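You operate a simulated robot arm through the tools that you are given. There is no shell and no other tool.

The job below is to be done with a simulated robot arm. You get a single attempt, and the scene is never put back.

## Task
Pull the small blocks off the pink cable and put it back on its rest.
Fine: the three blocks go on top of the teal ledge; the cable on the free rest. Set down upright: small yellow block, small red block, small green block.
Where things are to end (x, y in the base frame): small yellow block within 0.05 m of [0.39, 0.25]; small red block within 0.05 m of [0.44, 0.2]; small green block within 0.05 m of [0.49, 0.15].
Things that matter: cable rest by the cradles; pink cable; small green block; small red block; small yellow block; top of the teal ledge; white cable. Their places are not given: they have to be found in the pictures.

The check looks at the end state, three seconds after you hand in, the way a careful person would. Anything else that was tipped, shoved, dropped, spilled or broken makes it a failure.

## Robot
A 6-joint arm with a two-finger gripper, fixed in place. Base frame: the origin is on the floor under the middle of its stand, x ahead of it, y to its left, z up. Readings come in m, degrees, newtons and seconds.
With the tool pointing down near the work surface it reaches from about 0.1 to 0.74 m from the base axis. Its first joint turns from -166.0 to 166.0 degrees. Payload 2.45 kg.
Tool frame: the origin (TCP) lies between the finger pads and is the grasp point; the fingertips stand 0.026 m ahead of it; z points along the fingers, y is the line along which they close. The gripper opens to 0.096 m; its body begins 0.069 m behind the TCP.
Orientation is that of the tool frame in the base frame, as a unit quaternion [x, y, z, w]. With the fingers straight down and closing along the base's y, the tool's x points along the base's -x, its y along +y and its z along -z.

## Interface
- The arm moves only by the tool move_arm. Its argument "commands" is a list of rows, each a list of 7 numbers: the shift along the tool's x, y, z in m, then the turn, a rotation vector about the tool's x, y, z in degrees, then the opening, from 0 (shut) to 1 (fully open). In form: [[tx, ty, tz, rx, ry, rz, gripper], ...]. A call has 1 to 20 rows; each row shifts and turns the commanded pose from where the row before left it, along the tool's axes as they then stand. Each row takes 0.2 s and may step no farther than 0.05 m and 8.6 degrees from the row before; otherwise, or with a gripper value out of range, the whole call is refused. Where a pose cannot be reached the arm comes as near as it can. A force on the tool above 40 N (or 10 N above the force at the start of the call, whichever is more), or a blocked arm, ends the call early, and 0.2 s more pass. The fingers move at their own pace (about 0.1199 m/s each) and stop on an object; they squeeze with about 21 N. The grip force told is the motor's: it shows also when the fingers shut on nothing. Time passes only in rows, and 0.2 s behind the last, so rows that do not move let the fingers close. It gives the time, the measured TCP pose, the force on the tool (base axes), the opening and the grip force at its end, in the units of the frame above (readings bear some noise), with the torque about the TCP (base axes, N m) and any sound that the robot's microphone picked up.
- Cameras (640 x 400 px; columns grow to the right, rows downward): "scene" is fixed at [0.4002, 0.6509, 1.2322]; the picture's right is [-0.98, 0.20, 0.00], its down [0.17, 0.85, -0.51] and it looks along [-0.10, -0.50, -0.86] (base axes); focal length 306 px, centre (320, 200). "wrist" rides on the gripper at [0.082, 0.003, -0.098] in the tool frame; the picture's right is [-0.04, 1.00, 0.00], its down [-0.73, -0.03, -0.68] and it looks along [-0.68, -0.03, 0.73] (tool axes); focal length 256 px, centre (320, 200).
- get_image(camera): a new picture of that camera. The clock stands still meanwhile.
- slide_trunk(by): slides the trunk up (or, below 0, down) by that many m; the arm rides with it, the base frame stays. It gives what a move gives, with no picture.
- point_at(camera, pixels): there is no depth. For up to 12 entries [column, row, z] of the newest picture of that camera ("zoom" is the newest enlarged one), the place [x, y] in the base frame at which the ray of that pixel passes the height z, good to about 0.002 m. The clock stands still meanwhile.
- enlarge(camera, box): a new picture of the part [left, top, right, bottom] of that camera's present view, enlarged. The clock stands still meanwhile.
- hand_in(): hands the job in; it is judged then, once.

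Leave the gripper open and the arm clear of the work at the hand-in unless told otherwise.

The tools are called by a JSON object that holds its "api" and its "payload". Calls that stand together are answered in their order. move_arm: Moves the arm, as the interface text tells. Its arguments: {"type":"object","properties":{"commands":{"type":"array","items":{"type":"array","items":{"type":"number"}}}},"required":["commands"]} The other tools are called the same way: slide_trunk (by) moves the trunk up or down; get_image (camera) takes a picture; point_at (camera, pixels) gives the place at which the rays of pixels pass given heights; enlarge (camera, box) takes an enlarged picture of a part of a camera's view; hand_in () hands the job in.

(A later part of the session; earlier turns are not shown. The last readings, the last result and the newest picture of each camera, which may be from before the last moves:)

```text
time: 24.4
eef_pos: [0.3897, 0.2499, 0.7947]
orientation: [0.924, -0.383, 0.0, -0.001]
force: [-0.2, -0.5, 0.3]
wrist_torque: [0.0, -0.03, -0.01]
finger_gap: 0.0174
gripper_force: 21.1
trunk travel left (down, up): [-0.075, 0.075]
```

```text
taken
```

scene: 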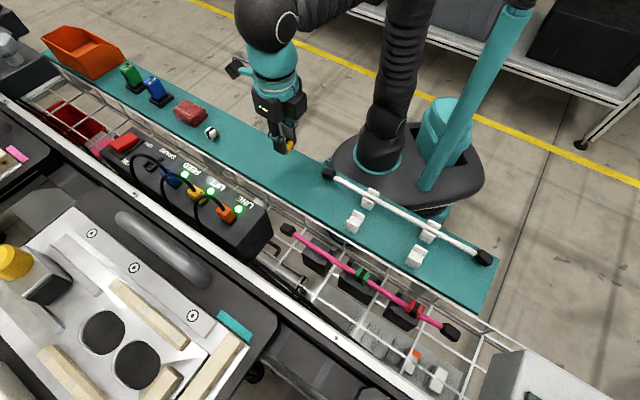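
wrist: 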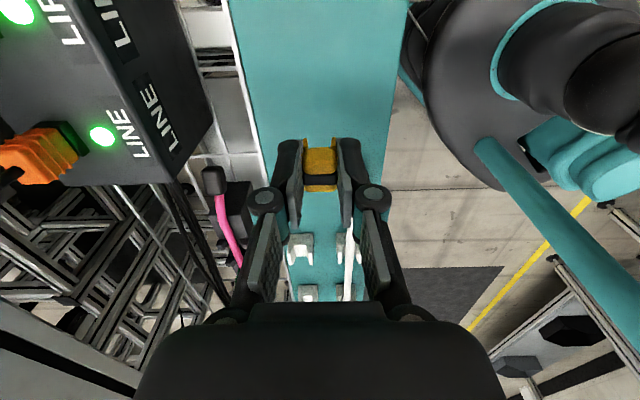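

The arm and clip are over the ledge at the target. Lower to ≈0.716, then creep down feeling for contact.

{"api": "move_arm", "payload": {"commands": [[0, 0, 0.026, 0, 0, 0, 0.0], [0, 0, 0.026, 0, 0, 0, 0.0], [0, 0, 0.02, 0, 0, 0, 0.0], [0, 0, 0.006, 0, 0, 0, 0.0], [0, 0, 0, 0, 0, 0, 0.0]]}}

{"api": "enlarge", "payload": {"camera": "scene", "box": [250, 120, 330, 190]}}

```text
time: 25.6
eef_pos: [0.3884, 0.2504, 0.7152]
orientation: [0.924, -0.383, 0.001, -0.002]
force: [1.3, -0.9, 21.4]
wrist_torque: [0.0, 0.05, 0.03]
finger_gap: 0.0176
gripper_force: 21.3
trunk travel left (down, up): [-0.075, 0.075]
```

```text
5.71 times, centred on (290, 155) of scene
```

zoom: 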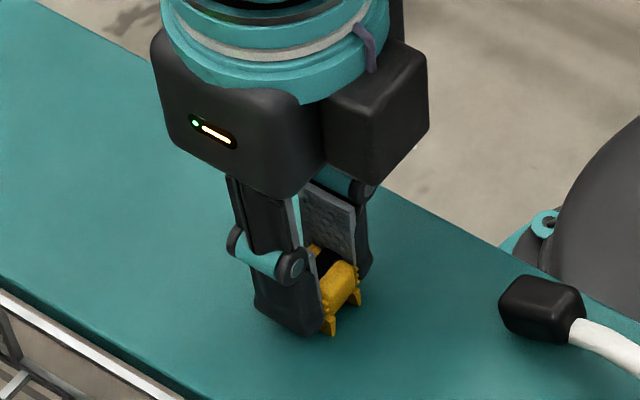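

Already in contact (21 N up) at z=0.715. Ease up by 2 mm to reduce the load, then check.

{"api": "move_arm", "payload": {"commands": [[0, 0, -0.001, 0, 0, 0, 0.0], [0, 0, -0.0008, 0, 0, 0, 0.0], [0, 0, 0, 0, 0, 0, 0.0]]}}

```text
time: 26.4
eef_pos: [0.389, 0.2509, 0.7143]
orientation: [0.924, -0.382, 0.0, 0.001]
force: [1.8, -0.9, 6.8]
wrist_torque: [0.01, -0.04, -0.01]
finger_gap: 0.0178
gripper_force: 21.3
trunk travel left (down, up): [-0.075, 0.075]
```

6.8 N now. Ease another 0.7 mm, then open gently.

{"api": "move_arm", "payload": {"commands": [[0, 0, -0.0006, 0, 0, 0, 0.0], [0, 0, 0, 0, 0, 0, 0.0], [0, 0, 0, 0, 0, 0, 0.24], [0, 0, 0, 0, 0, 0, 0.32], [0, 0, 0, 0, 0, 0, 0.4], [0, 0, 0, 0, 0, 0, 0.45]]}}

{"api": "enlarge", "payload": {"camera": "scene", "box": [250, 120, 330, 190]}}

{"api": "get_image", "payload": {"camera": "wrist"}}

```text
time: 27.8
eef_pos: [0.3882, 0.2506, 0.7161]
orientation: [0.924, -0.383, 0.0, 0.0]
force: [0.6, 0.0, 0.9]
wrist_torque: [0.0, 0.01, 0.03]
finger_gap: 0.0432
gripper_force: 0.1
trunk travel left (down, up): [-0.075, 0.075]
```

```text
5.71 times, centred on (290, 155) of scene
```

zoom: 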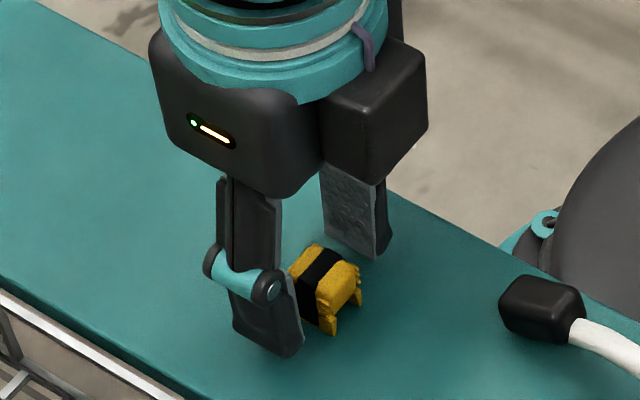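

```text
taken
```

wrist: 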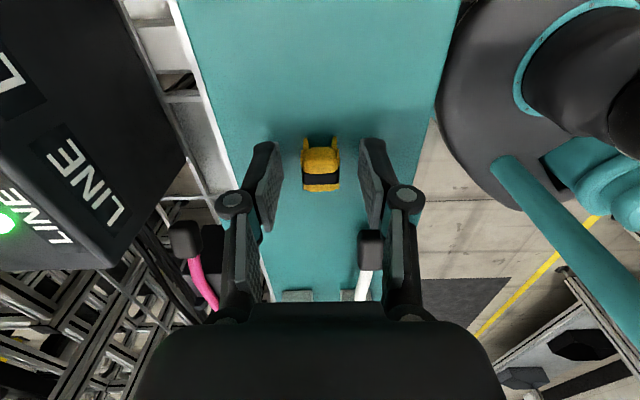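

The yellow block stands upright on the ledge. Raise and move above the red clip at about (0.2256, 0.5806).

{"api": "move_arm", "payload": {"commands": [[0, 0, -0.02, 0, 0, 0, 0.5], [0, 0, -0.04, 0, 0, 0, 0.52], [0, 0, -0.04, 0, 0, 0, 0.52], [-0.0435, -0.01485, 0, 0, 0, 0, 0.52], [-0.0435, -0.01485, 0, 0, 0, 0, 0.52], [-0.0435, -0.01485, 0, 0, 0, 0, 0.52], [-0.0435, -0.01485, 0, 0, 0, 0, 0.52], [-0.0435, -0.01485, 0, 0, 0, 0, 0.52], [-0.0435, -0.01485, 0, 0, 0, 0, 0.52], [-0.0435, -0.01485, 0, 0, 0, 0, 0.52], [-0.0435, -0.01485, 0, 0, 0, 0, 0.52], [0, 0, 0.02, 0, 0, 0, 0.52], [0, 0, 0.025, 0, 0, 0, 0.52], [0, 0, 0, 0, 0, 0, 0.52]]}}

{"api": "get_image", "payload": {"camera": "wrist"}}

{"api": "get_image", "payload": {"camera": "scene"}}

```text
time: 30.8
eef_pos: [0.2292, 0.5802, 0.7723]
orientation: [0.924, -0.383, 0.001, -0.001]
force: [0.6, -0.7, 0.2]
wrist_torque: [0.02, 0.0, 0.03]
finger_gap: 0.0499
gripper_force: 0.1
trunk travel left (down, up): [-0.075, 0.075]
```

```text
taken
```

wrist: 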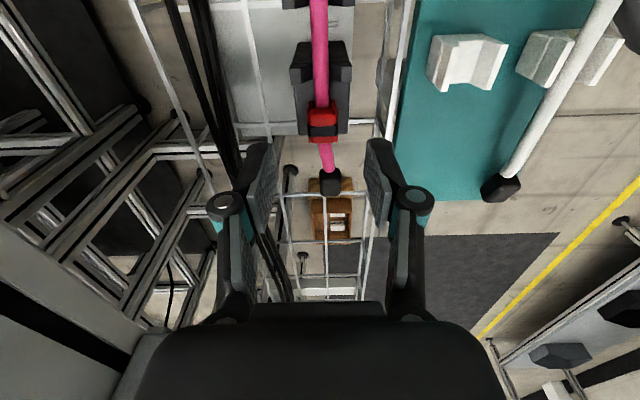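

```text
taken
```

scene: 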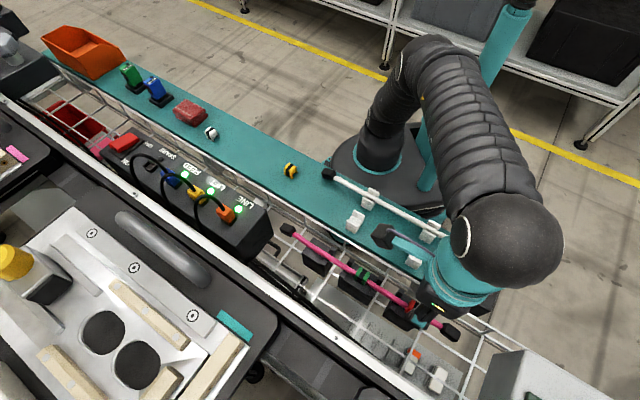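

Red clip at about (323,125). Zoom for precise centring.

{"api": "enlarge", "payload": {"camera": "wrist", "box": [270, 80, 370, 180]}}

```text
4.00 times, centred on (320, 130) of wrist
```

zoom: 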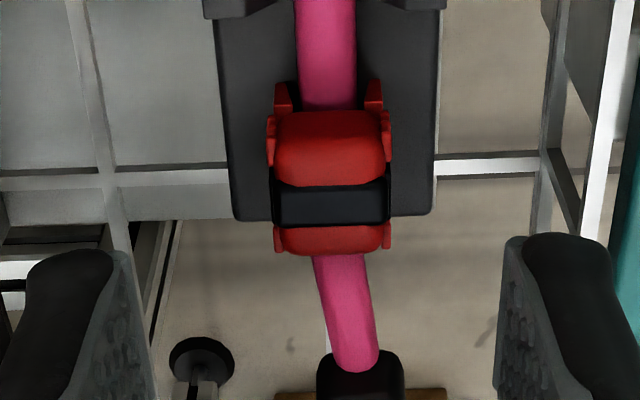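

Red is offset ~1.7 mm toward the base side. Correct and descend to TCP ≈0.7215, then check before closing.

{"api": "move_arm", "payload": {"commands": [[0.0008, 0.0017, 0.018, 0, 0, 0, 0.52], [0, 0, 0.018, 0, 0, 0, 0.52], [0, 0, 0.0135, 0, 0, 0, 0.52], [0, 0, 0, 0, 0, 0, 0.52]]}}

{"api": "enlarge", "payload": {"camera": "wrist", "box": [250, 110, 390, 250]}}

```text
time: 31.8
eef_pos: [0.2266, 0.5783, 0.7229]
orientation: [0.924, -0.382, 0.0, -0.001]
force: [0.0, 1.0, 0.7]
wrist_torque: [0.02, 0.01, 0.02]
finger_gap: 0.0497
gripper_force: 0.0
trunk travel left (down, up): [-0.075, 0.075]
```

```text
2.86 times, centred on (320, 180) of wrist
```

zoom: 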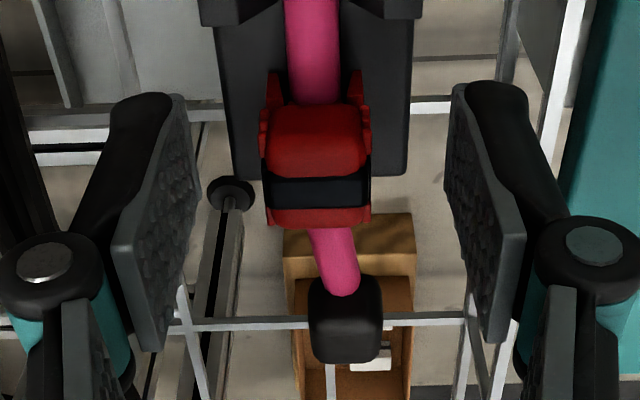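

Centred. Close on the red clip, then pull up slowly.

{"api": "move_arm", "payload": {"commands": [[0, 0, 0, 0, 0, 0, 0.3], [0, 0, 0, 0, 0, 0, 0.0], [0, 0, 0, 0, 0, 0, 0.0], [0, 0, 0, 0, 0, 0, 0.0]]}}

{"api": "enlarge", "payload": {"camera": "wrist", "box": [250, 110, 390, 250]}}

```text
time: 32.8
eef_pos: [0.2278, 0.5789, 0.7209]
orientation: [0.924, -0.382, -0.001, 0.0]
force: [4.8, 8.6, 3.5]
wrist_torque: [0.22, -0.1, 0.01]
finger_gap: 0.0178
gripper_force: 20.7
trunk travel left (down, up): [-0.075, 0.075]
```

```text
2.86 times, centred on (320, 180) of wrist
```

zoom: 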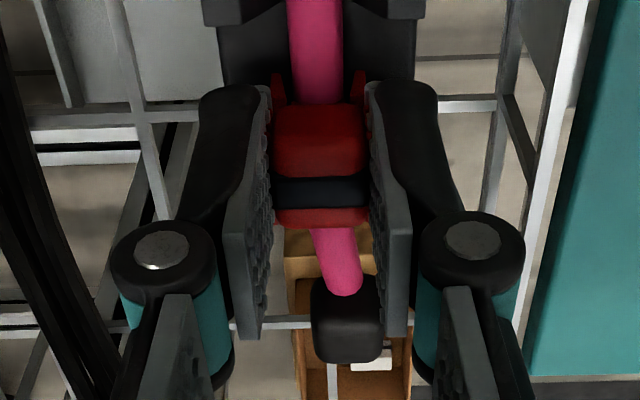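

Gripped, but there's a ~9 N sideways load toward +s, so the tool is slightly off-centre. Shift 1 mm toward +s (−tool y) to relieve it.

{"api": "move_arm", "payload": {"commands": [[0, -0.001, 0, 0, 0, 0, 0.0], [0, 0, 0, 0, 0, 0, 0.0]]}}

```text
time: 33.4
eef_pos: [0.2278, 0.5777, 0.7233]
orientation: [0.924, -0.383, 0.0, 0.0]
force: [3.9, -0.8, 5.5]
wrist_torque: [-0.01, -0.09, 0.0]
finger_gap: 0.0175
gripper_force: 20.8
trunk travel left (down, up): [-0.075, 0.075]
```

Side load mostly relieved (now 5.5 N upward from pressing slightly). Pull up slowly.

{"api": "move_arm", "payload": {"commands": [[0, 0, -0.002, 0, 0, 0, 0.0], [0, 0, -0.002, 0, 0, 0, 0.0], [0, 0, -0.002, 0, 0, 0, 0.0], [0, 0, -0.002, 0, 0, 0, 0.0]]}}

{"api": "enlarge", "payload": {"camera": "wrist", "box": [250, 110, 390, 250]}}

```text
time: 34.4
eef_pos: [0.2263, 0.5795, 0.7297]
orientation: [0.924, -0.383, 0.0, 0.0]
force: [-0.5, 0.1, -0.3]
wrist_torque: [0.0, 0.0, -0.02]
finger_gap: 0.0175
gripper_force: 20.8
trunk travel left (down, up): [-0.075, 0.075]
```

```text
2.86 times, centred on (320, 180) of wrist
```

zoom: 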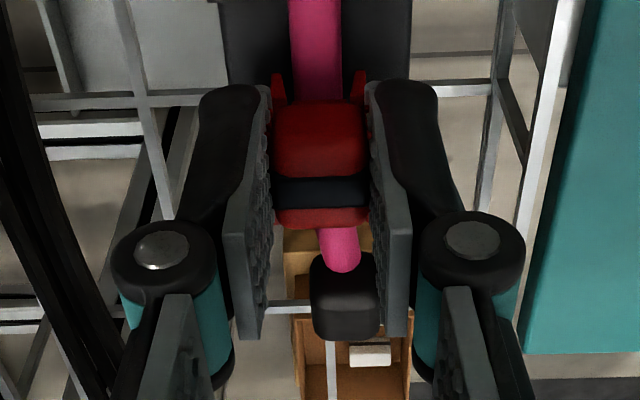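

Force back to ~0 and the cap drops away relative to the gripper, so the clip is coming off. Continue up.

{"api": "move_arm", "payload": {"commands": [[0, 0, -0.003, 0, 0, 0, 0.0], [0, 0, -0.004, 0, 0, 0, 0.0], [0, 0, -0.005, 0, 0, 0, 0.0], [0, 0, -0.005, 0, 0, 0, 0.0], [0, 0, -0.01, 0, 0, 0, 0.0], [0, 0, -0.01, 0, 0, 0, 0.0], [0, 0, 0, 0, 0, 0, 0.0]]}}

{"api": "get_image", "payload": {"camera": "wrist"}}

{"api": "enlarge", "payload": {"camera": "scene", "box": [340, 240, 480, 350]}}

```text
time: 36.0
eef_pos: [0.2261, 0.5806, 0.7663]
orientation: [0.924, -0.382, 0.0, 0.0]
force: [-0.3, 0.6, -0.1]
wrist_torque: [0.02, -0.03, -0.01]
finger_gap: 0.0174
gripper_force: 21.0
trunk travel left (down, up): [-0.075, 0.075]
```

```text
taken
```

wrist: 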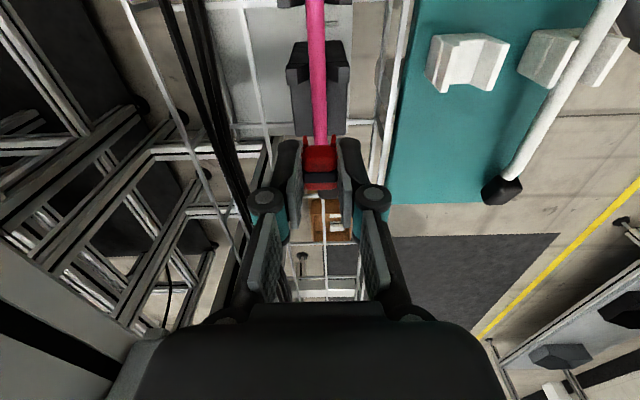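

```text
3.64 times, centred on (410, 295) of scene
```

zoom: 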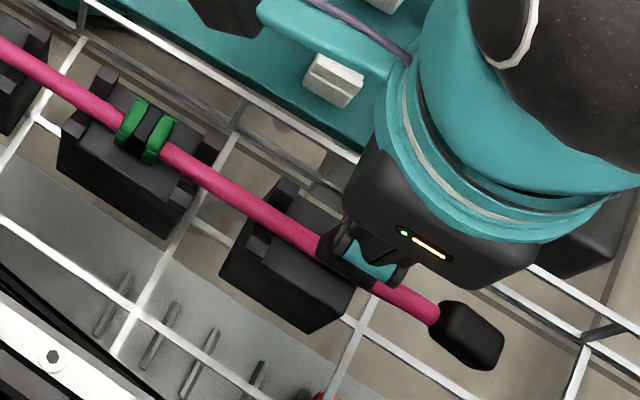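

Red is free and the cable stayed in place. Raise and carry it to (0.44, 0.20).

{"api": "move_arm", "payload": {"commands": [[0, 0, -0.035, 0, 0, 0, 0.0], [0.04204, 0.01179, 0, 0, 0, 0, 0.0], [0.04204, 0.01179, 0, 0, 0, 0, 0.0], [0.04204, 0.01179, 0, 0, 0, 0, 0.0], [0.04204, 0.01179, 0, 0, 0, 0, 0.0], [0.04204, 0.01179, 0, 0, 0, 0, 0.0], [0.04204, 0.01179, 0, 0, 0, 0, 0.0], [0.04204, 0.01179, 0, 0, 0, 0, 0.0], [0.04204, 0.01179, 0, 0, 0, 0, 0.0], [0.04204, 0.01179, 0, 0, 0, 0, 0.0], [0.04204, 0.01179, 0, 0, 0, 0, 0.0], [0, 0, 0, 0, 0, 0, 0.0], [0, 0, 0, 0, 0, 0, 0.0]]}}

{"api": "get_image", "payload": {"camera": "wrist"}}

{"api": "get_image", "payload": {"camera": "scene"}}

```text
time: 38.8
eef_pos: [0.441, 0.1972, 0.8039]
orientation: [0.924, -0.383, 0.0, 0.0]
force: [0.2, 0.0, -0.7]
wrist_torque: [-0.01, -0.04, -0.04]
finger_gap: 0.0176
gripper_force: 20.8
trunk travel left (down, up): [-0.075, 0.075]
```

```text
taken
```

wrist: 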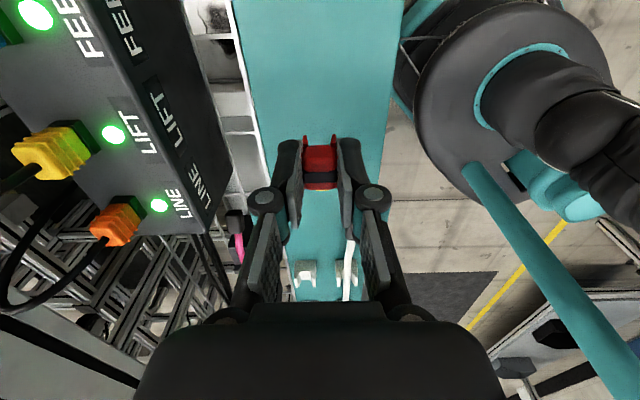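

```text
taken
```

scene: 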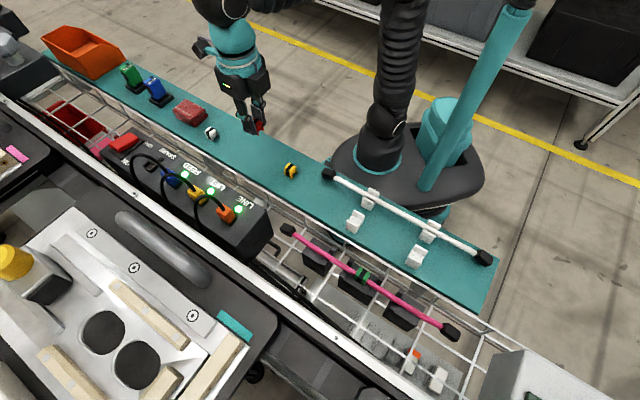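

Over the target. Descend to about 0.720 and then creep.

{"api": "move_arm", "payload": {"commands": [[0, 0, 0.026, 0, 0, 0, 0.0], [0, 0, 0.026, 0, 0, 0, 0.0], [0, 0, 0.022, 0, 0, 0, 0.0], [0, 0, 0.0075, 0, 0, 0, 0.0], [0, 0, 0, 0, 0, 0, 0.0]]}}

```text
time: 40.0
eef_pos: [0.4412, 0.1979, 0.7202]
orientation: [0.924, -0.383, 0.0, 0.0]
force: [-0.1, 0.5, 0.0]
wrist_torque: [0.02, 0.01, -0.03]
finger_gap: 0.0177
gripper_force: 21.1
trunk travel left (down, up): [-0.075, 0.075]
```

No contact yet at 0.720. Creep down 1 mm per row.

{"api": "move_arm", "payload": {"commands": [[0, 0, 0.001, 0, 0, 0, 0.0], [0, 0, 0.001, 0, 0, 0, 0.0], [0, 0, 0, 0, 0, 0, 0.0]]}}

```text
time: 40.8
eef_pos: [0.4408, 0.1985, 0.7186]
orientation: [0.924, -0.383, 0.0, 0.0]
force: [-0.2, -0.1, 0.1]
wrist_torque: [-0.02, 0.01, 0.01]
finger_gap: 0.0177
gripper_force: 20.8
trunk travel left (down, up): [-0.075, 0.075]
```

{"api": "move_arm", "payload": {"commands": [[0, 0, 0.001, 0, 0, 0, 0.0], [0, 0, 0, 0, 0, 0, 0.0]]}}

```text
time: 41.4
eef_pos: [0.4402, 0.1987, 0.7171]
orientation: [0.924, -0.383, -0.001, 0.0]
force: [0.1, -0.6, -0.1]
wrist_torque: [-0.01, -0.01, -0.01]
finger_gap: 0.0178
gripper_force: 21.0
trunk travel left (down, up): [-0.075, 0.075]
```

Still free at 0.717; continue 1 mm at a time.

{"api": "move_arm", "payload": {"commands": [[0, 0, 0.001, 0, 0, 0, 0.0], [0, 0, 0, 0, 0, 0, 0.0]]}}

{"api": "enlarge", "payload": {"camera": "scene", "box": [220, 90, 310, 180]}}

```text
time: 42.0
eef_pos: [0.4418, 0.1982, 0.7152]
orientation: [0.924, -0.383, 0.0, 0.0]
force: [-0.5, 0.8, -0.5]
wrist_torque: [0.02, -0.01, 0.0]
finger_gap: 0.0176
gripper_force: 21.5
trunk travel left (down, up): [-0.075, 0.075]
```

```text
4.44 times, centred on (265, 135) of scene
```

zoom: 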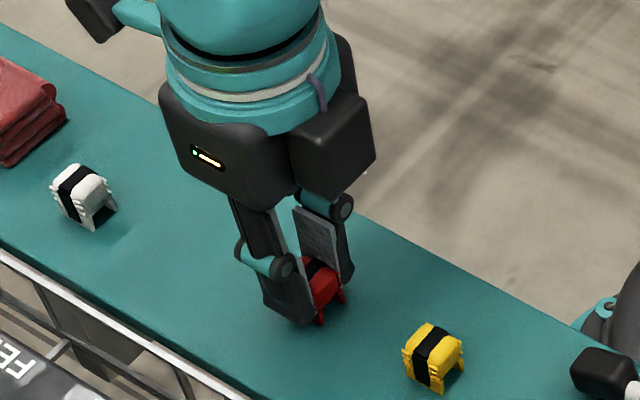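

Close to the surface. The white item is another clip standing the same way — a good reference. Creep more.

{"api": "move_arm", "payload": {"commands": [[0, 0, 0.001, 0, 0, 0, 0.0], [0, 0, 0, 0, 0, 0, 0.0]]}}

```text
time: 42.6
eef_pos: [0.4408, 0.1993, 0.7149]
orientation: [0.924, -0.382, 0.0, 0.0]
force: [0.5, 0.2, 1.0]
wrist_torque: [-0.01, -0.02, 0.0]
finger_gap: 0.0177
gripper_force: 21.0
trunk travel left (down, up): [-0.075, 0.075]
```

{"api": "move_arm", "payload": {"commands": [[0, 0, 0.0008, 0, 0, 0, 0.0], [0, 0, 0, 0, 0, 0, 0.0]]}}

```text
time: 43.2
eef_pos: [0.4398, 0.1991, 0.7147]
orientation: [0.924, -0.383, 0.001, -0.001]
force: [2.7, -0.8, 9.6]
wrist_torque: [0.01, -0.09, 0.02]
finger_gap: 0.0175
gripper_force: 20.3
trunk travel left (down, up): [-0.075, 0.075]
```

Contact (9.6 N). Ease up 0.6 mm and open gently, then retract.

{"api": "move_arm", "payload": {"commands": [[0, 0, -0.0006, 0, 0, 0, 0.0], [0, 0, 0, 0, 0, 0, 0.0], [0, 0, 0, 0, 0, 0, 0.24], [0, 0, 0, 0, 0, 0, 0.32], [0, 0, 0, 0, 0, 0, 0.4], [0, 0, 0, 0, 0, 0, 0.45]]}}

{"api": "enlarge", "payload": {"camera": "scene", "box": [220, 90, 310, 180]}}

{"api": "get_image", "payload": {"camera": "wrist"}}

```text
time: 44.6
eef_pos: [0.44, 0.1987, 0.7151]
orientation: [0.924, -0.382, 0.0, 0.0]
force: [0.4, 0.3, -0.8]
wrist_torque: [0.01, -0.01, -0.03]
finger_gap: 0.0435
gripper_force: 0.1
trunk travel left (down, up): [-0.075, 0.075]
```

```text
4.44 times, centred on (265, 135) of scene
```

zoom: 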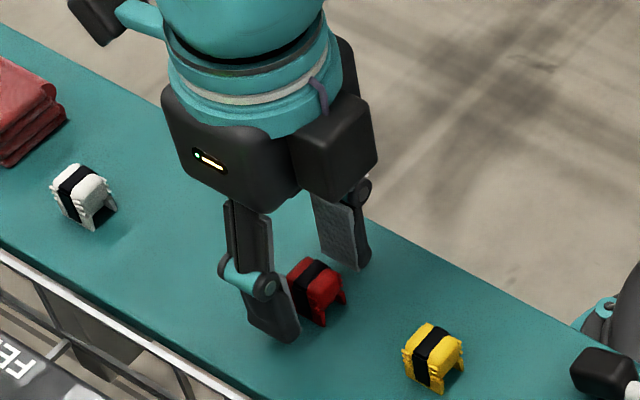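

```text
taken
```

wrist: 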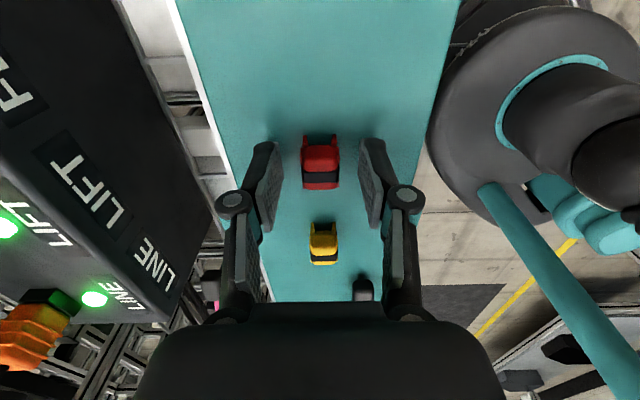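

Red stands upright too. Retract and go above the green clip at about (0.297, 0.509).

{"api": "move_arm", "payload": {"commands": [[0, 0, -0.02, 0, 0, 0, 0.5], [0, 0, -0.04, 0, 0, 0, 0.52], [0, 0, -0.04, 0, 0, 0, 0.52], [-0.0401, -0.0148, 0, 0, 0, 0, 0.52], [-0.0401, -0.0148, 0, 0, 0, 0, 0.52], [-0.0401, -0.0148, 0, 0, 0, 0, 0.52], [-0.0401, -0.0148, 0, 0, 0, 0, 0.52], [-0.0401, -0.0148, 0, 0, 0, 0, 0.52], [-0.0401, -0.0148, 0, 0, 0, 0, 0.52], [-0.0401, -0.0148, 0, 0, 0, 0, 0.52], [-0.0401, -0.0148, 0, 0, 0, 0, 0.52], [0, 0, 0.02, 0, 0, 0, 0.52], [0, 0, 0.025, 0, 0, 0, 0.52], [0, 0, 0, 0, 0, 0, 0.52], [0, 0, 0, 0, 0, 0, 0.52]]}}

{"api": "get_image", "payload": {"camera": "wrist"}}

{"api": "enlarge", "payload": {"camera": "wrist", "box": [270, 80, 370, 180]}}

```text
time: 47.8
eef_pos: [0.2979, 0.5103, 0.7694]
orientation: [0.924, -0.383, -0.001, 0.0]
force: [-0.4, -0.8, 0.1]
wrist_torque: [-0.03, -0.02, 0.01]
finger_gap: 0.0499
gripper_force: 0.0
trunk travel left (down, up): [-0.075, 0.075]
```

```text
taken
```

wrist: 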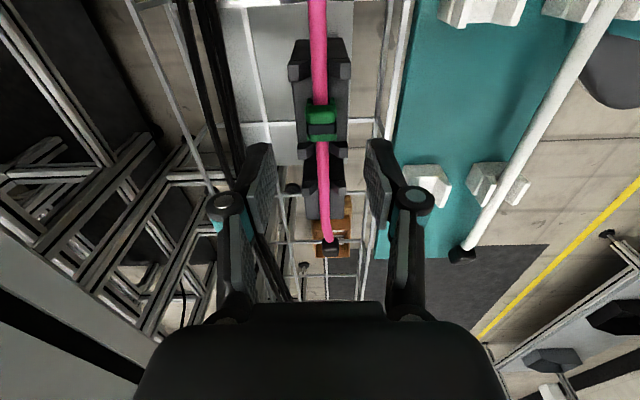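

```text
4.00 times, centred on (320, 130) of wrist
```

zoom: 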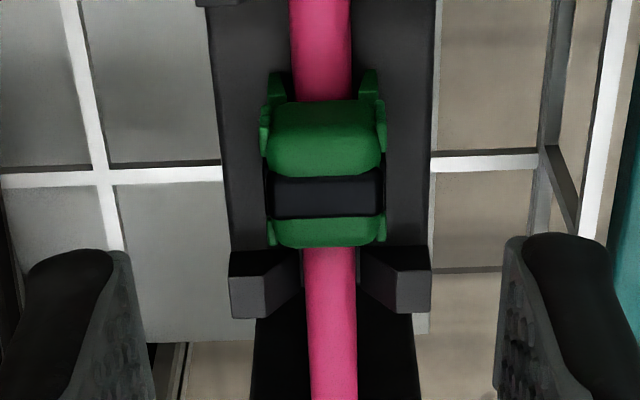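

Green band at (321.5,128.8): shift ~3 mm toward +t (keeps fingers clear of the near prongs), descend to ≈0.7215.

{"api": "move_arm", "payload": {"commands": [[0.003, 0, 0.018, 0, 0, 0, 0.52], [0, 0, 0.018, 0, 0, 0, 0.52], [0, 0, 0.0125, 0, 0, 0, 0.52], [0, 0, 0, 0, 0, 0, 0.52]]}}

{"api": "enlarge", "payload": {"camera": "wrist", "box": [250, 110, 390, 250]}}

```text
time: 48.8
eef_pos: [0.2996, 0.5075, 0.7215]
orientation: [0.924, -0.383, 0.0, 0.0]
force: [-0.2, -0.6, 0.0]
wrist_torque: [0.0, -0.03, -0.01]
finger_gap: 0.0497
gripper_force: 0.0
trunk travel left (down, up): [-0.075, 0.075]
```

```text
2.86 times, centred on (320, 180) of wrist
```

zoom: 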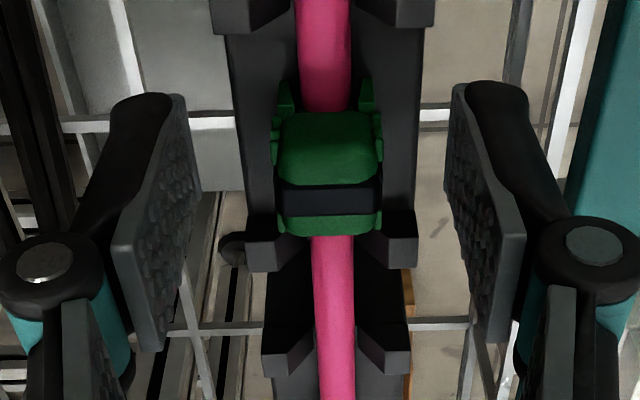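

Clip sits ~1 mm toward the base side; shift +1 mm in tool y and close.

{"api": "move_arm", "payload": {"commands": [[0, 0.001, 0, 0, 0, 0, 0.52], [0, 0, 0, 0, 0, 0, 0.3], [0, 0, 0, 0, 0, 0, 0.1], [0, 0, 0, 0, 0, 0, 0.0], [0, 0, 0, 0, 0, 0, 0.0]]}}

{"api": "enlarge", "payload": {"camera": "wrist", "box": [250, 110, 390, 250]}}

```text
time: 50.0
eef_pos: [0.3001, 0.5068, 0.7218]
orientation: [0.924, -0.382, 0.001, 0.0]
force: [-0.8, -2.1, 0.6]
wrist_torque: [-0.05, 0.0, 0.0]
finger_gap: 0.0175
gripper_force: 21.0
trunk travel left (down, up): [-0.075, 0.075]
```

```text
2.86 times, centred on (320, 180) of wrist
```

zoom: 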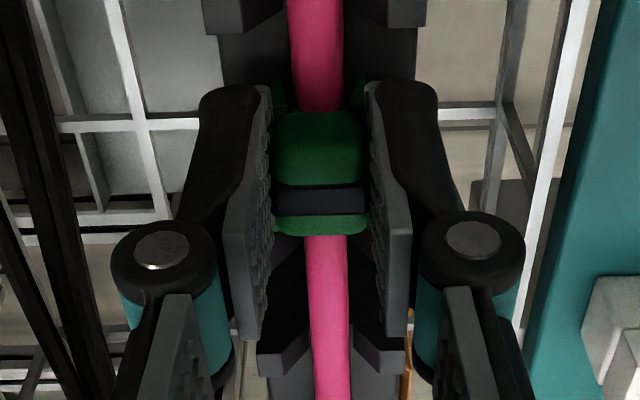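

Firm grip with small side load. Pull green up slowly.

{"api": "move_arm", "payload": {"commands": [[0, 0, -0.002, 0, 0, 0, 0.0], [0, 0, -0.002, 0, 0, 0, 0.0], [0, 0, -0.002, 0, 0, 0, 0.0], [0, 0, -0.002, 0, 0, 0, 0.0], [0, 0, -0.003, 0, 0, 0, 0.0], [0, 0, -0.004, 0, 0, 0, 0.0]]}}

{"api": "enlarge", "payload": {"camera": "wrist", "box": [250, 110, 390, 250]}}

{"api": "enlarge", "payload": {"camera": "scene", "box": [270, 205, 470, 345]}}

```text
time: 51.4
eef_pos: [0.2989, 0.5064, 0.7373]
orientation: [0.924, -0.383, -0.001, 0.0]
force: [0.2, 0.3, -0.2]
wrist_torque: [-0.03, -0.02, 0.01]
finger_gap: 0.0176
gripper_force: 20.9
trunk travel left (down, up): [-0.075, 0.075]
```

```text
2.86 times, centred on (320, 180) of wrist
```

zoom: 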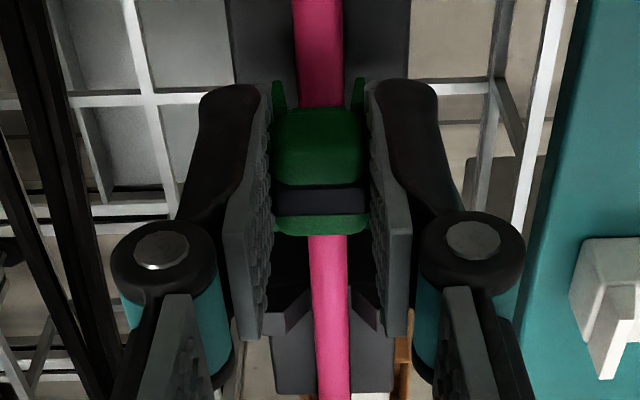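

```text
2.86 times, centred on (370, 275) of scene
```

zoom: 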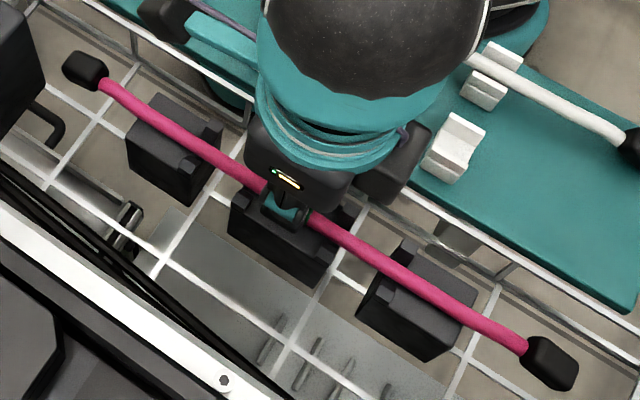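

Force zero; green is coming off. Raise more and verify the cable stays.

{"api": "move_arm", "payload": {"commands": [[0, 0, -0.005, 0, 0, 0, 0.0], [0, 0, -0.01, 0, 0, 0, 0.0], [0, 0, -0.02, 0, 0, 0, 0.0], [0, 0, -0.03, 0, 0, 0, 0.0], [0, 0, 0, 0, 0, 0, 0.0]]}}

{"api": "enlarge", "payload": {"camera": "scene", "box": [270, 205, 470, 345]}}

{"api": "get_image", "payload": {"camera": "wrist"}}

```text
time: 52.6
eef_pos: [0.2995, 0.5058, 0.8025]
orientation: [0.924, -0.383, 0.0, 0.0]
force: [0.7, -0.5, -0.6]
wrist_torque: [0.01, 0.01, 0.0]
finger_gap: 0.0175
gripper_force: 20.7
trunk travel left (down, up): [-0.075, 0.075]
```

```text
2.86 times, centred on (370, 275) of scene
```

zoom: 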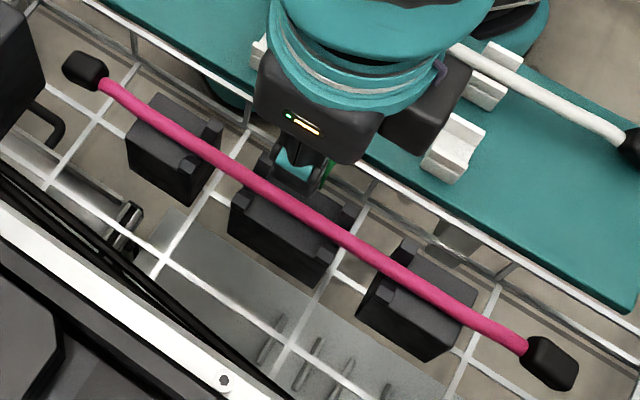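

```text
taken
```

wrist: 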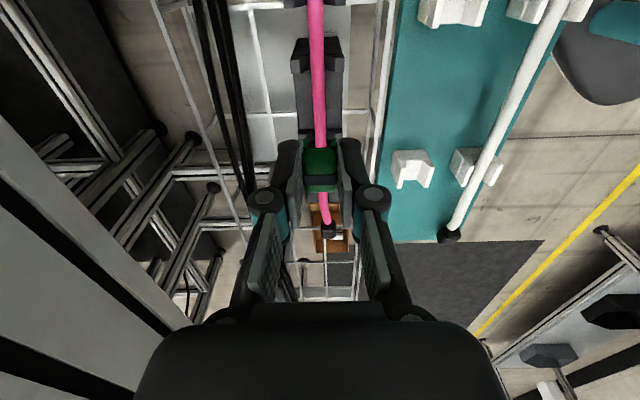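

Green is off; the cable lies in the cradles as before. Carry green to (0.49, 0.15).

{"api": "move_arm", "payload": {"commands": [[0.04301, 0.01299, 0, 0, 0, 0, 0.0], [0.04301, 0.01299, 0, 0, 0, 0, 0.0], [0.04301, 0.01299, 0, 0, 0, 0, 0.0], [0.04301, 0.01299, 0, 0, 0, 0, 0.0], [0.04301, 0.01299, 0, 0, 0, 0, 0.0], [0.04301, 0.01299, 0, 0, 0, 0, 0.0], [0.04301, 0.01299, 0, 0, 0, 0, 0.0], [0.04301, 0.01299, 0, 0, 0, 0, 0.0], [0.04301, 0.01299, 0, 0, 0, 0, 0.0], [0, 0, 0, 0, 0, 0, 0.0], [0, 0, 0, 0, 0, 0, 0.0]]}}

{"api": "get_image", "payload": {"camera": "wrist"}}

{"api": "get_image", "payload": {"camera": "scene"}}

```text
time: 55.0
eef_pos: [0.4895, 0.1494, 0.8017]
orientation: [0.924, -0.382, 0.0, 0.0]
force: [-0.5, -0.5, -0.8]
wrist_torque: [-0.03, -0.01, 0.02]
finger_gap: 0.0177
gripper_force: 21.7
trunk travel left (down, up): [-0.075, 0.075]
```

```text
taken
```

wrist: 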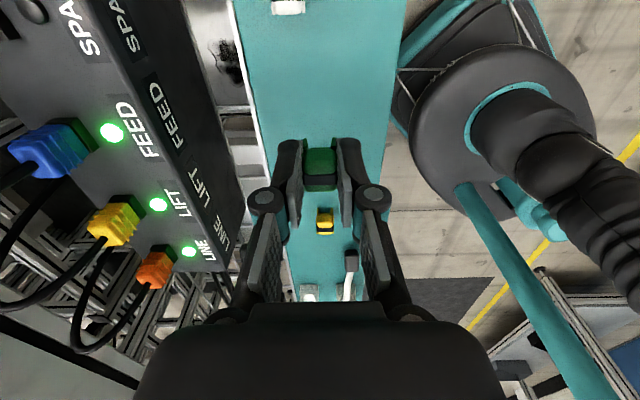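

```text
taken
```

scene: 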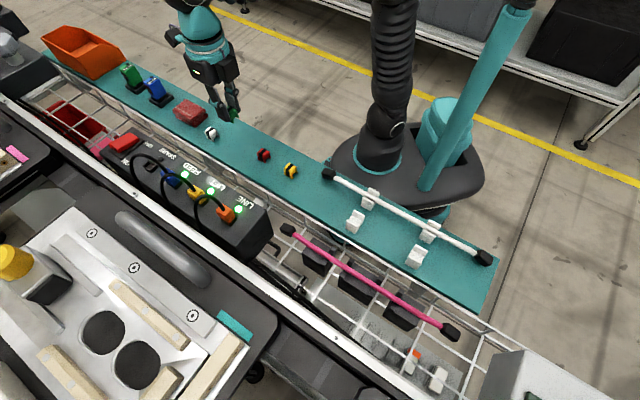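

Over the target. Descend to ≈0.7175, then creep.

{"api": "move_arm", "payload": {"commands": [[0, 0, 0.026, 0, 0, 0, 0.0], [0, 0, 0.026, 0, 0, 0, 0.0], [0, 0, 0.024, 0, 0, 0, 0.0], [0, 0, 0.006, 0, 0, 0, 0.0], [0, 0, 0.001, 0, 0, 0, 0.0], [0, 0, 0, 0, 0, 0, 0.0]]}}

```text
time: 56.4
eef_pos: [0.4888, 0.1483, 0.718]
orientation: [0.924, -0.383, 0.0, -0.001]
force: [-0.5, -0.4, -0.1]
wrist_torque: [-0.06, -0.04, -0.01]
finger_gap: 0.0176
gripper_force: 20.8
trunk travel left (down, up): [-0.075, 0.075]
```

No contact at 0.718; creep down 1 mm.

{"api": "move_arm", "payload": {"commands": [[0, 0, 0.001, 0, 0, 0, 0.0], [0, 0, 0, 0, 0, 0, 0.0]]}}

```text
time: 57.0
eef_pos: [0.4899, 0.15, 0.7172]
orientation: [0.924, -0.383, 0.0, 0.0]
force: [-0.2, 0.1, -0.3]
wrist_torque: [-0.01, 0.0, -0.01]
finger_gap: 0.0176
gripper_force: 20.8
trunk travel left (down, up): [-0.075, 0.075]
```

{"api": "move_arm", "payload": {"commands": [[0, 0, 0.001, 0, 0, 0, 0.0], [0, 0, 0, 0, 0, 0, 0.0]]}}

```text
time: 57.6
eef_pos: [0.4884, 0.1498, 0.7168]
orientation: [0.924, -0.382, 0.0, 0.0]
force: [0.1, 0.3, 0.0]
wrist_torque: [0.0, 0.0, -0.02]
finger_gap: 0.0177
gripper_force: 20.8
trunk travel left (down, up): [-0.075, 0.075]
```

Still free. Another millimetre.

{"api": "move_arm", "payload": {"commands": [[0, 0, 0.001, 0, 0, 0, 0.0], [0, 0, 0, 0, 0, 0, 0.0]]}}

```text
time: 58.2
eef_pos: [0.4896, 0.1503, 0.7155]
orientation: [0.924, -0.383, 0.0, 0.0]
force: [-0.7, 0.3, 0.0]
wrist_torque: [-0.01, 0.05, 0.03]
finger_gap: 0.0177
gripper_force: 21.4
trunk travel left (down, up): [-0.075, 0.075]
```

{"api": "move_arm", "payload": {"commands": [[0, 0, 0.0008, 0, 0, 0, 0.0], [0, 0, 0, 0, 0, 0, 0.0]]}}

```text
time: 58.8
eef_pos: [0.4905, 0.1507, 0.7164]
orientation: [0.924, -0.383, 0.0, 0.0]
force: [-1.4, 0.2, -0.1]
wrist_torque: [0.0, 0.0, 0.01]
finger_gap: 0.0178
gripper_force: 21.3
trunk travel left (down, up): [-0.075, 0.075]
```

{"api": "move_arm", "payload": {"commands": [[0, 0, 0.0008, 0, 0, 0, 0.0], [0, 0, 0, 0, 0, 0, 0.0]]}}

```text
time: 59.4
eef_pos: [0.49, 0.1489, 0.7149]
orientation: [0.924, -0.382, 0.0, -0.001]
force: [0.7, -0.6, 6.5]
wrist_torque: [0.0, 0.0, 0.01]
finger_gap: 0.0174
gripper_force: 21.2
trunk travel left (down, up): [-0.075, 0.075]
```

Contact (6.5 N). Ease up 0.5 mm and open gently.

{"api": "move_arm", "payload": {"commands": [[0, 0, -0.0004, 0, 0, 0, 0.0], [0, 0, 0, 0, 0, 0, 0.0], [0, 0, 0, 0, 0, 0, 0.24], [0, 0, 0, 0, 0, 0, 0.32], [0, 0, 0, 0, 0, 0, 0.4], [0, 0, 0, 0, 0, 0, 0.45]]}}

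{"api": "enlarge", "payload": {"camera": "scene", "box": [190, 90, 310, 190]}}

```text
time: 60.8
eef_pos: [0.4899, 0.1508, 0.7154]
orientation: [0.924, -0.383, 0.0, 0.0]
force: [0.1, 0.1, 0.3]
wrist_torque: [-0.02, 0.0, 0.03]
finger_gap: 0.0433
gripper_force: 0.1
trunk travel left (down, up): [-0.075, 0.075]
```

```text
4.00 times, centred on (250, 140) of scene
```

zoom: 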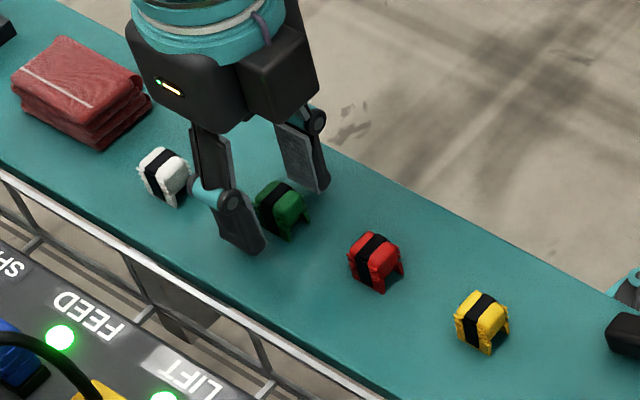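

All three blocks stand upright on the ledge. Now the cable: I'd grip it near its middle over the middle cradle, between its prongs (t≈−0.138). Retract and move above (0.305, 0.500).

{"api": "move_arm", "payload": {"commands": [[0, 0, -0.02, 0, 0, 0, 0.5], [0, 0, -0.04, 0, 0, 0, 0.52], [0, 0, -0.04, 0, 0, 0, 0.52], [-0.04198, -0.01294, 0, 0, 0, 0, 0.52], [-0.04198, -0.01294, 0, 0, 0, 0, 0.52], [-0.04198, -0.01294, 0, 0, 0, 0, 0.52], [-0.04198, -0.01294, 0, 0, 0, 0, 0.52], [-0.04198, -0.01294, 0, 0, 0, 0, 0.52], [-0.04198, -0.01294, 0, 0, 0, 0, 0.52], [-0.04198, -0.01294, 0, 0, 0, 0, 0.52], [-0.04198, -0.01294, 0, 0, 0, 0, 0.52], [-0.04198, -0.01294, 0, 0, 0, 0, 0.52], [0, 0, 0.02, 0, 0, 0, 0.4], [0, 0, 0.025, 0, 0, 0, 0.4], [0, 0, 0, 0, 0, 0, 0.4], [0, 0, 0, 0, 0, 0, 0.4]]}}

{"api": "get_image", "payload": {"camera": "wrist"}}

{"api": "get_image", "payload": {"camera": "scene"}}

{"api": "enlarge", "payload": {"camera": "wrist", "box": [270, 80, 370, 180]}}

```text
time: 64.2
eef_pos: [0.3047, 0.4986, 0.7687]
orientation: [0.924, -0.383, 0.0, 0.0]
force: [0.6, -0.2, 0.2]
wrist_torque: [0.0, 0.01, 0.01]
finger_gap: 0.0384
gripper_force: 0.1
trunk travel left (down, up): [-0.075, 0.075]
```

```text
taken
```

wrist: 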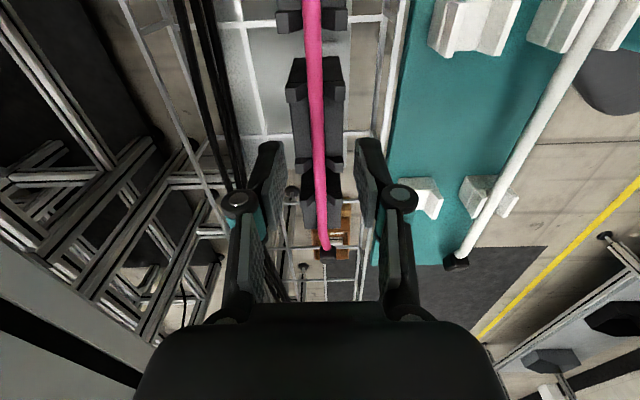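

```text
taken
```

scene: 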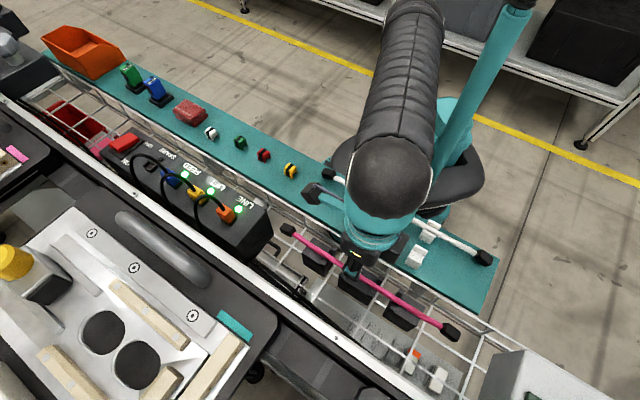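

```text
4.00 times, centred on (320, 130) of wrist
```

zoom: 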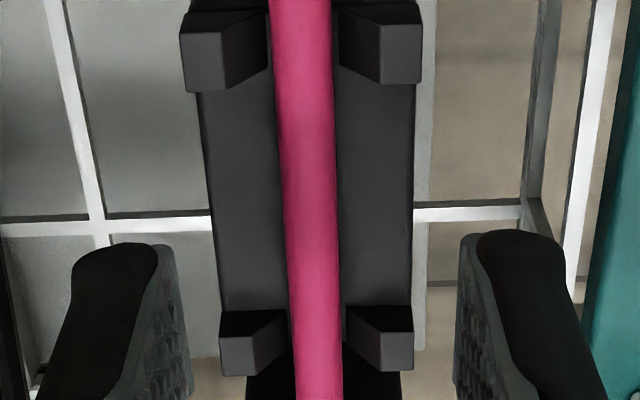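

Shift ~9 mm toward −t (to sit midway between the prong pairs) and ~2 mm in −tool y, then descend to z≈0.725 and re-check.

{"api": "move_arm", "payload": {"commands": [[-0.009, -0.0019, 0, 0, 0, 0, 0.4], [0, 0, 0.02, 0, 0, 0, 0.4], [0, 0, 0.0245, 0, 0, 0, 0.4], [0, 0, 0, 0, 0, 0, 0.4]]}}

{"api": "enlarge", "payload": {"camera": "wrist", "box": [250, 90, 390, 250]}}

```text
time: 65.2
eef_pos: [0.2991, 0.5069, 0.7255]
orientation: [0.924, -0.384, 0.0, 0.0]
force: [0.8, -0.7, 0.3]
wrist_torque: [-0.01, 0.02, 0.0]
finger_gap: 0.0383
gripper_force: 0.1
trunk travel left (down, up): [-0.075, 0.075]
```

```text
2.50 times, centred on (320, 170) of wrist
```

zoom: 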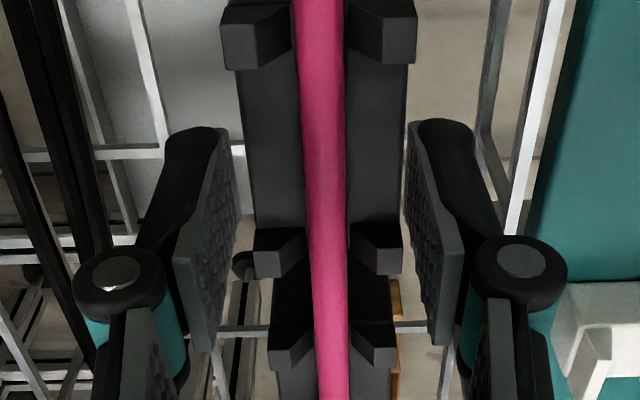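

Fingers straddle the cable between the prongs. Small corrections (+3 mm t, +0.7 mm y) and descend to ≈0.714, watching force.

{"api": "move_arm", "payload": {"commands": [[0.003, 0.0007, 0.005, 0, 0, 0, 0.36], [0, 0, 0.004, 0, 0, 0, 0.36], [0, 0, 0.002, 0, 0, 0, 0.36], [0, 0, 0, 0, 0, 0, 0.36]]}}

```text
time: 66.2
eef_pos: [0.3005, 0.5039, 0.7154]
orientation: [0.924, -0.383, -0.001, 0.0]
force: [0.5, -0.4, -0.7]
wrist_torque: [0.02, -0.01, 0.01]
finger_gap: 0.0347
gripper_force: 0.1
trunk travel left (down, up): [-0.075, 0.075]
```

No contact at tips ≈0.689. Creep down 1 mm steps.

{"api": "move_arm", "payload": {"commands": [[0, 0, 0.001, 0, 0, 0, 0.36], [0, 0, 0.001, 0, 0, 0, 0.36], [0, 0, 0, 0, 0, 0, 0.36]]}}

{"api": "enlarge", "payload": {"camera": "wrist", "box": [250, 90, 390, 250]}}

```text
time: 67.0
eef_pos: [0.3019, 0.5054, 0.7128]
orientation: [0.924, -0.382, 0.0, 0.0]
force: [-0.6, -0.1, 0.0]
wrist_torque: [0.0, -0.01, 0.01]
finger_gap: 0.0343
gripper_force: 0.0
trunk travel left (down, up): [-0.075, 0.075]
```

```text
2.50 times, centred on (320, 170) of wrist
```

zoom: 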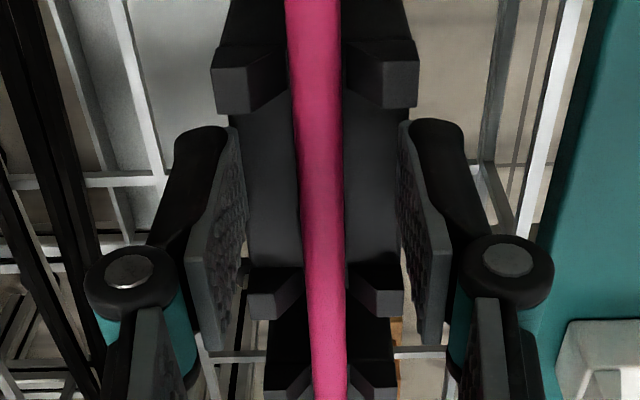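

Still free. One or two more millimetres, checking force.

{"api": "move_arm", "payload": {"commands": [[0, 0, 0.001, 0, 0, 0, 0.36], [0, 0, 0, 0, 0, 0, 0.36]]}}

```text
time: 67.6
eef_pos: [0.3019, 0.5053, 0.711]
orientation: [0.924, -0.383, 0.0, 0.0]
force: [0.7, -0.2, 0.7]
wrist_torque: [-0.03, -0.01, 0.01]
finger_gap: 0.0344
gripper_force: 0.0
trunk travel left (down, up): [-0.075, 0.075]
```

{"api": "move_arm", "payload": {"commands": [[0, 0, 0.001, 0, 0, 0, 0.36], [0, 0, 0, 0, 0, 0, 0.36]]}}

```text
time: 68.2
eef_pos: [0.3015, 0.5048, 0.7109]
orientation: [0.924, -0.384, 0.0, 0.001]
force: [-1.2, 1.0, 4.2]
wrist_torque: [-0.01, 0.06, -0.06]
finger_gap: 0.0347
gripper_force: 0.0
trunk travel left (down, up): [-0.075, 0.075]
```

Touch on the cradle floor (4 N) at TCP ≈0.711. The fingertips extend slightly as they close, so raise 2.5 mm, then close on the cable.

{"api": "move_arm", "payload": {"commands": [[0, 0, -0.0025, 0, 0, 0, 0.36], [0, 0, 0, 0, 0, 0, 0.25], [0, 0, 0, 0, 0, 0, 0.15], [0, 0, 0, 0, 0, 0, 0.0], [0, 0, 0, 0, 0, 0, 0.0]]}}

{"api": "enlarge", "payload": {"camera": "wrist", "box": [250, 90, 390, 250]}}

```text
time: 69.4
eef_pos: [0.3016, 0.504, 0.7136]
orientation: [0.924, -0.383, 0.001, 0.0]
force: [1.0, 0.0, 0.4]
wrist_torque: [-0.01, -0.03, -0.02]
finger_gap: 0.0092
gripper_force: 21.1
trunk travel left (down, up): [-0.075, 0.075]
```

```text
2.50 times, centred on (320, 170) of wrist
```

zoom: 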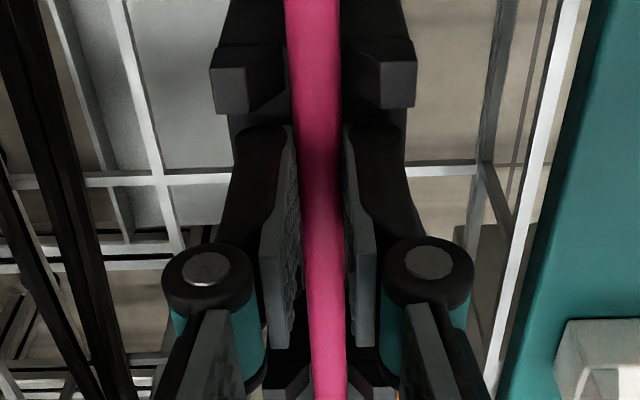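

Cable gripped (gap 9.2 mm). Lift slowly.

{"api": "move_arm", "payload": {"commands": [[0, 0, -0.003, 0, 0, 0, 0.0], [0, 0, -0.003, 0, 0, 0, 0.0], [0, 0, -0.004, 0, 0, 0, 0.0], [0, 0, -0.005, 0, 0, 0, 0.0], [0, 0, -0.005, 0, 0, 0, 0.0], [0, 0, 0, 0, 0, 0, 0.0]]}}

{"api": "get_image", "payload": {"camera": "wrist"}}

{"api": "enlarge", "payload": {"camera": "scene", "box": [270, 205, 490, 355]}}

```text
time: 70.8
eef_pos: [0.301, 0.5052, 0.7328]
orientation: [0.924, -0.383, 0.0, 0.0]
force: [0.3, -0.6, -0.9]
wrist_torque: [0.0, 0.03, -0.01]
finger_gap: 0.0094
gripper_force: 21.4
trunk travel left (down, up): [-0.075, 0.075]
```

```text
taken
```

wrist: 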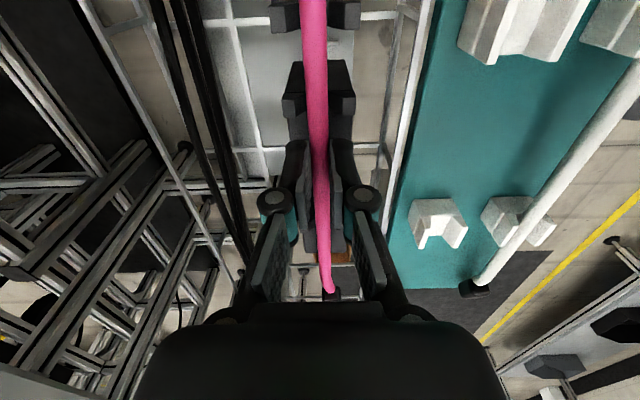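

```text
2.67 times, centred on (380, 280) of scene
```

zoom: 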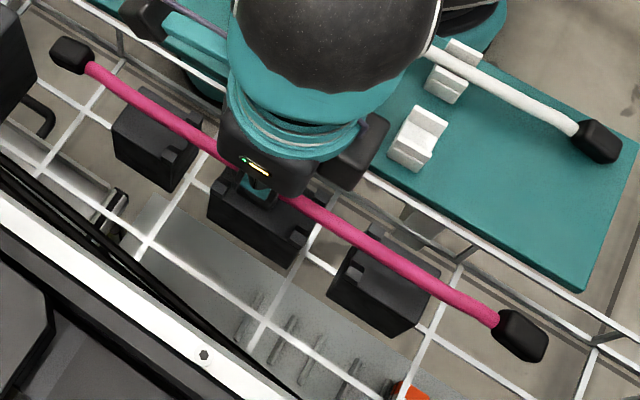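

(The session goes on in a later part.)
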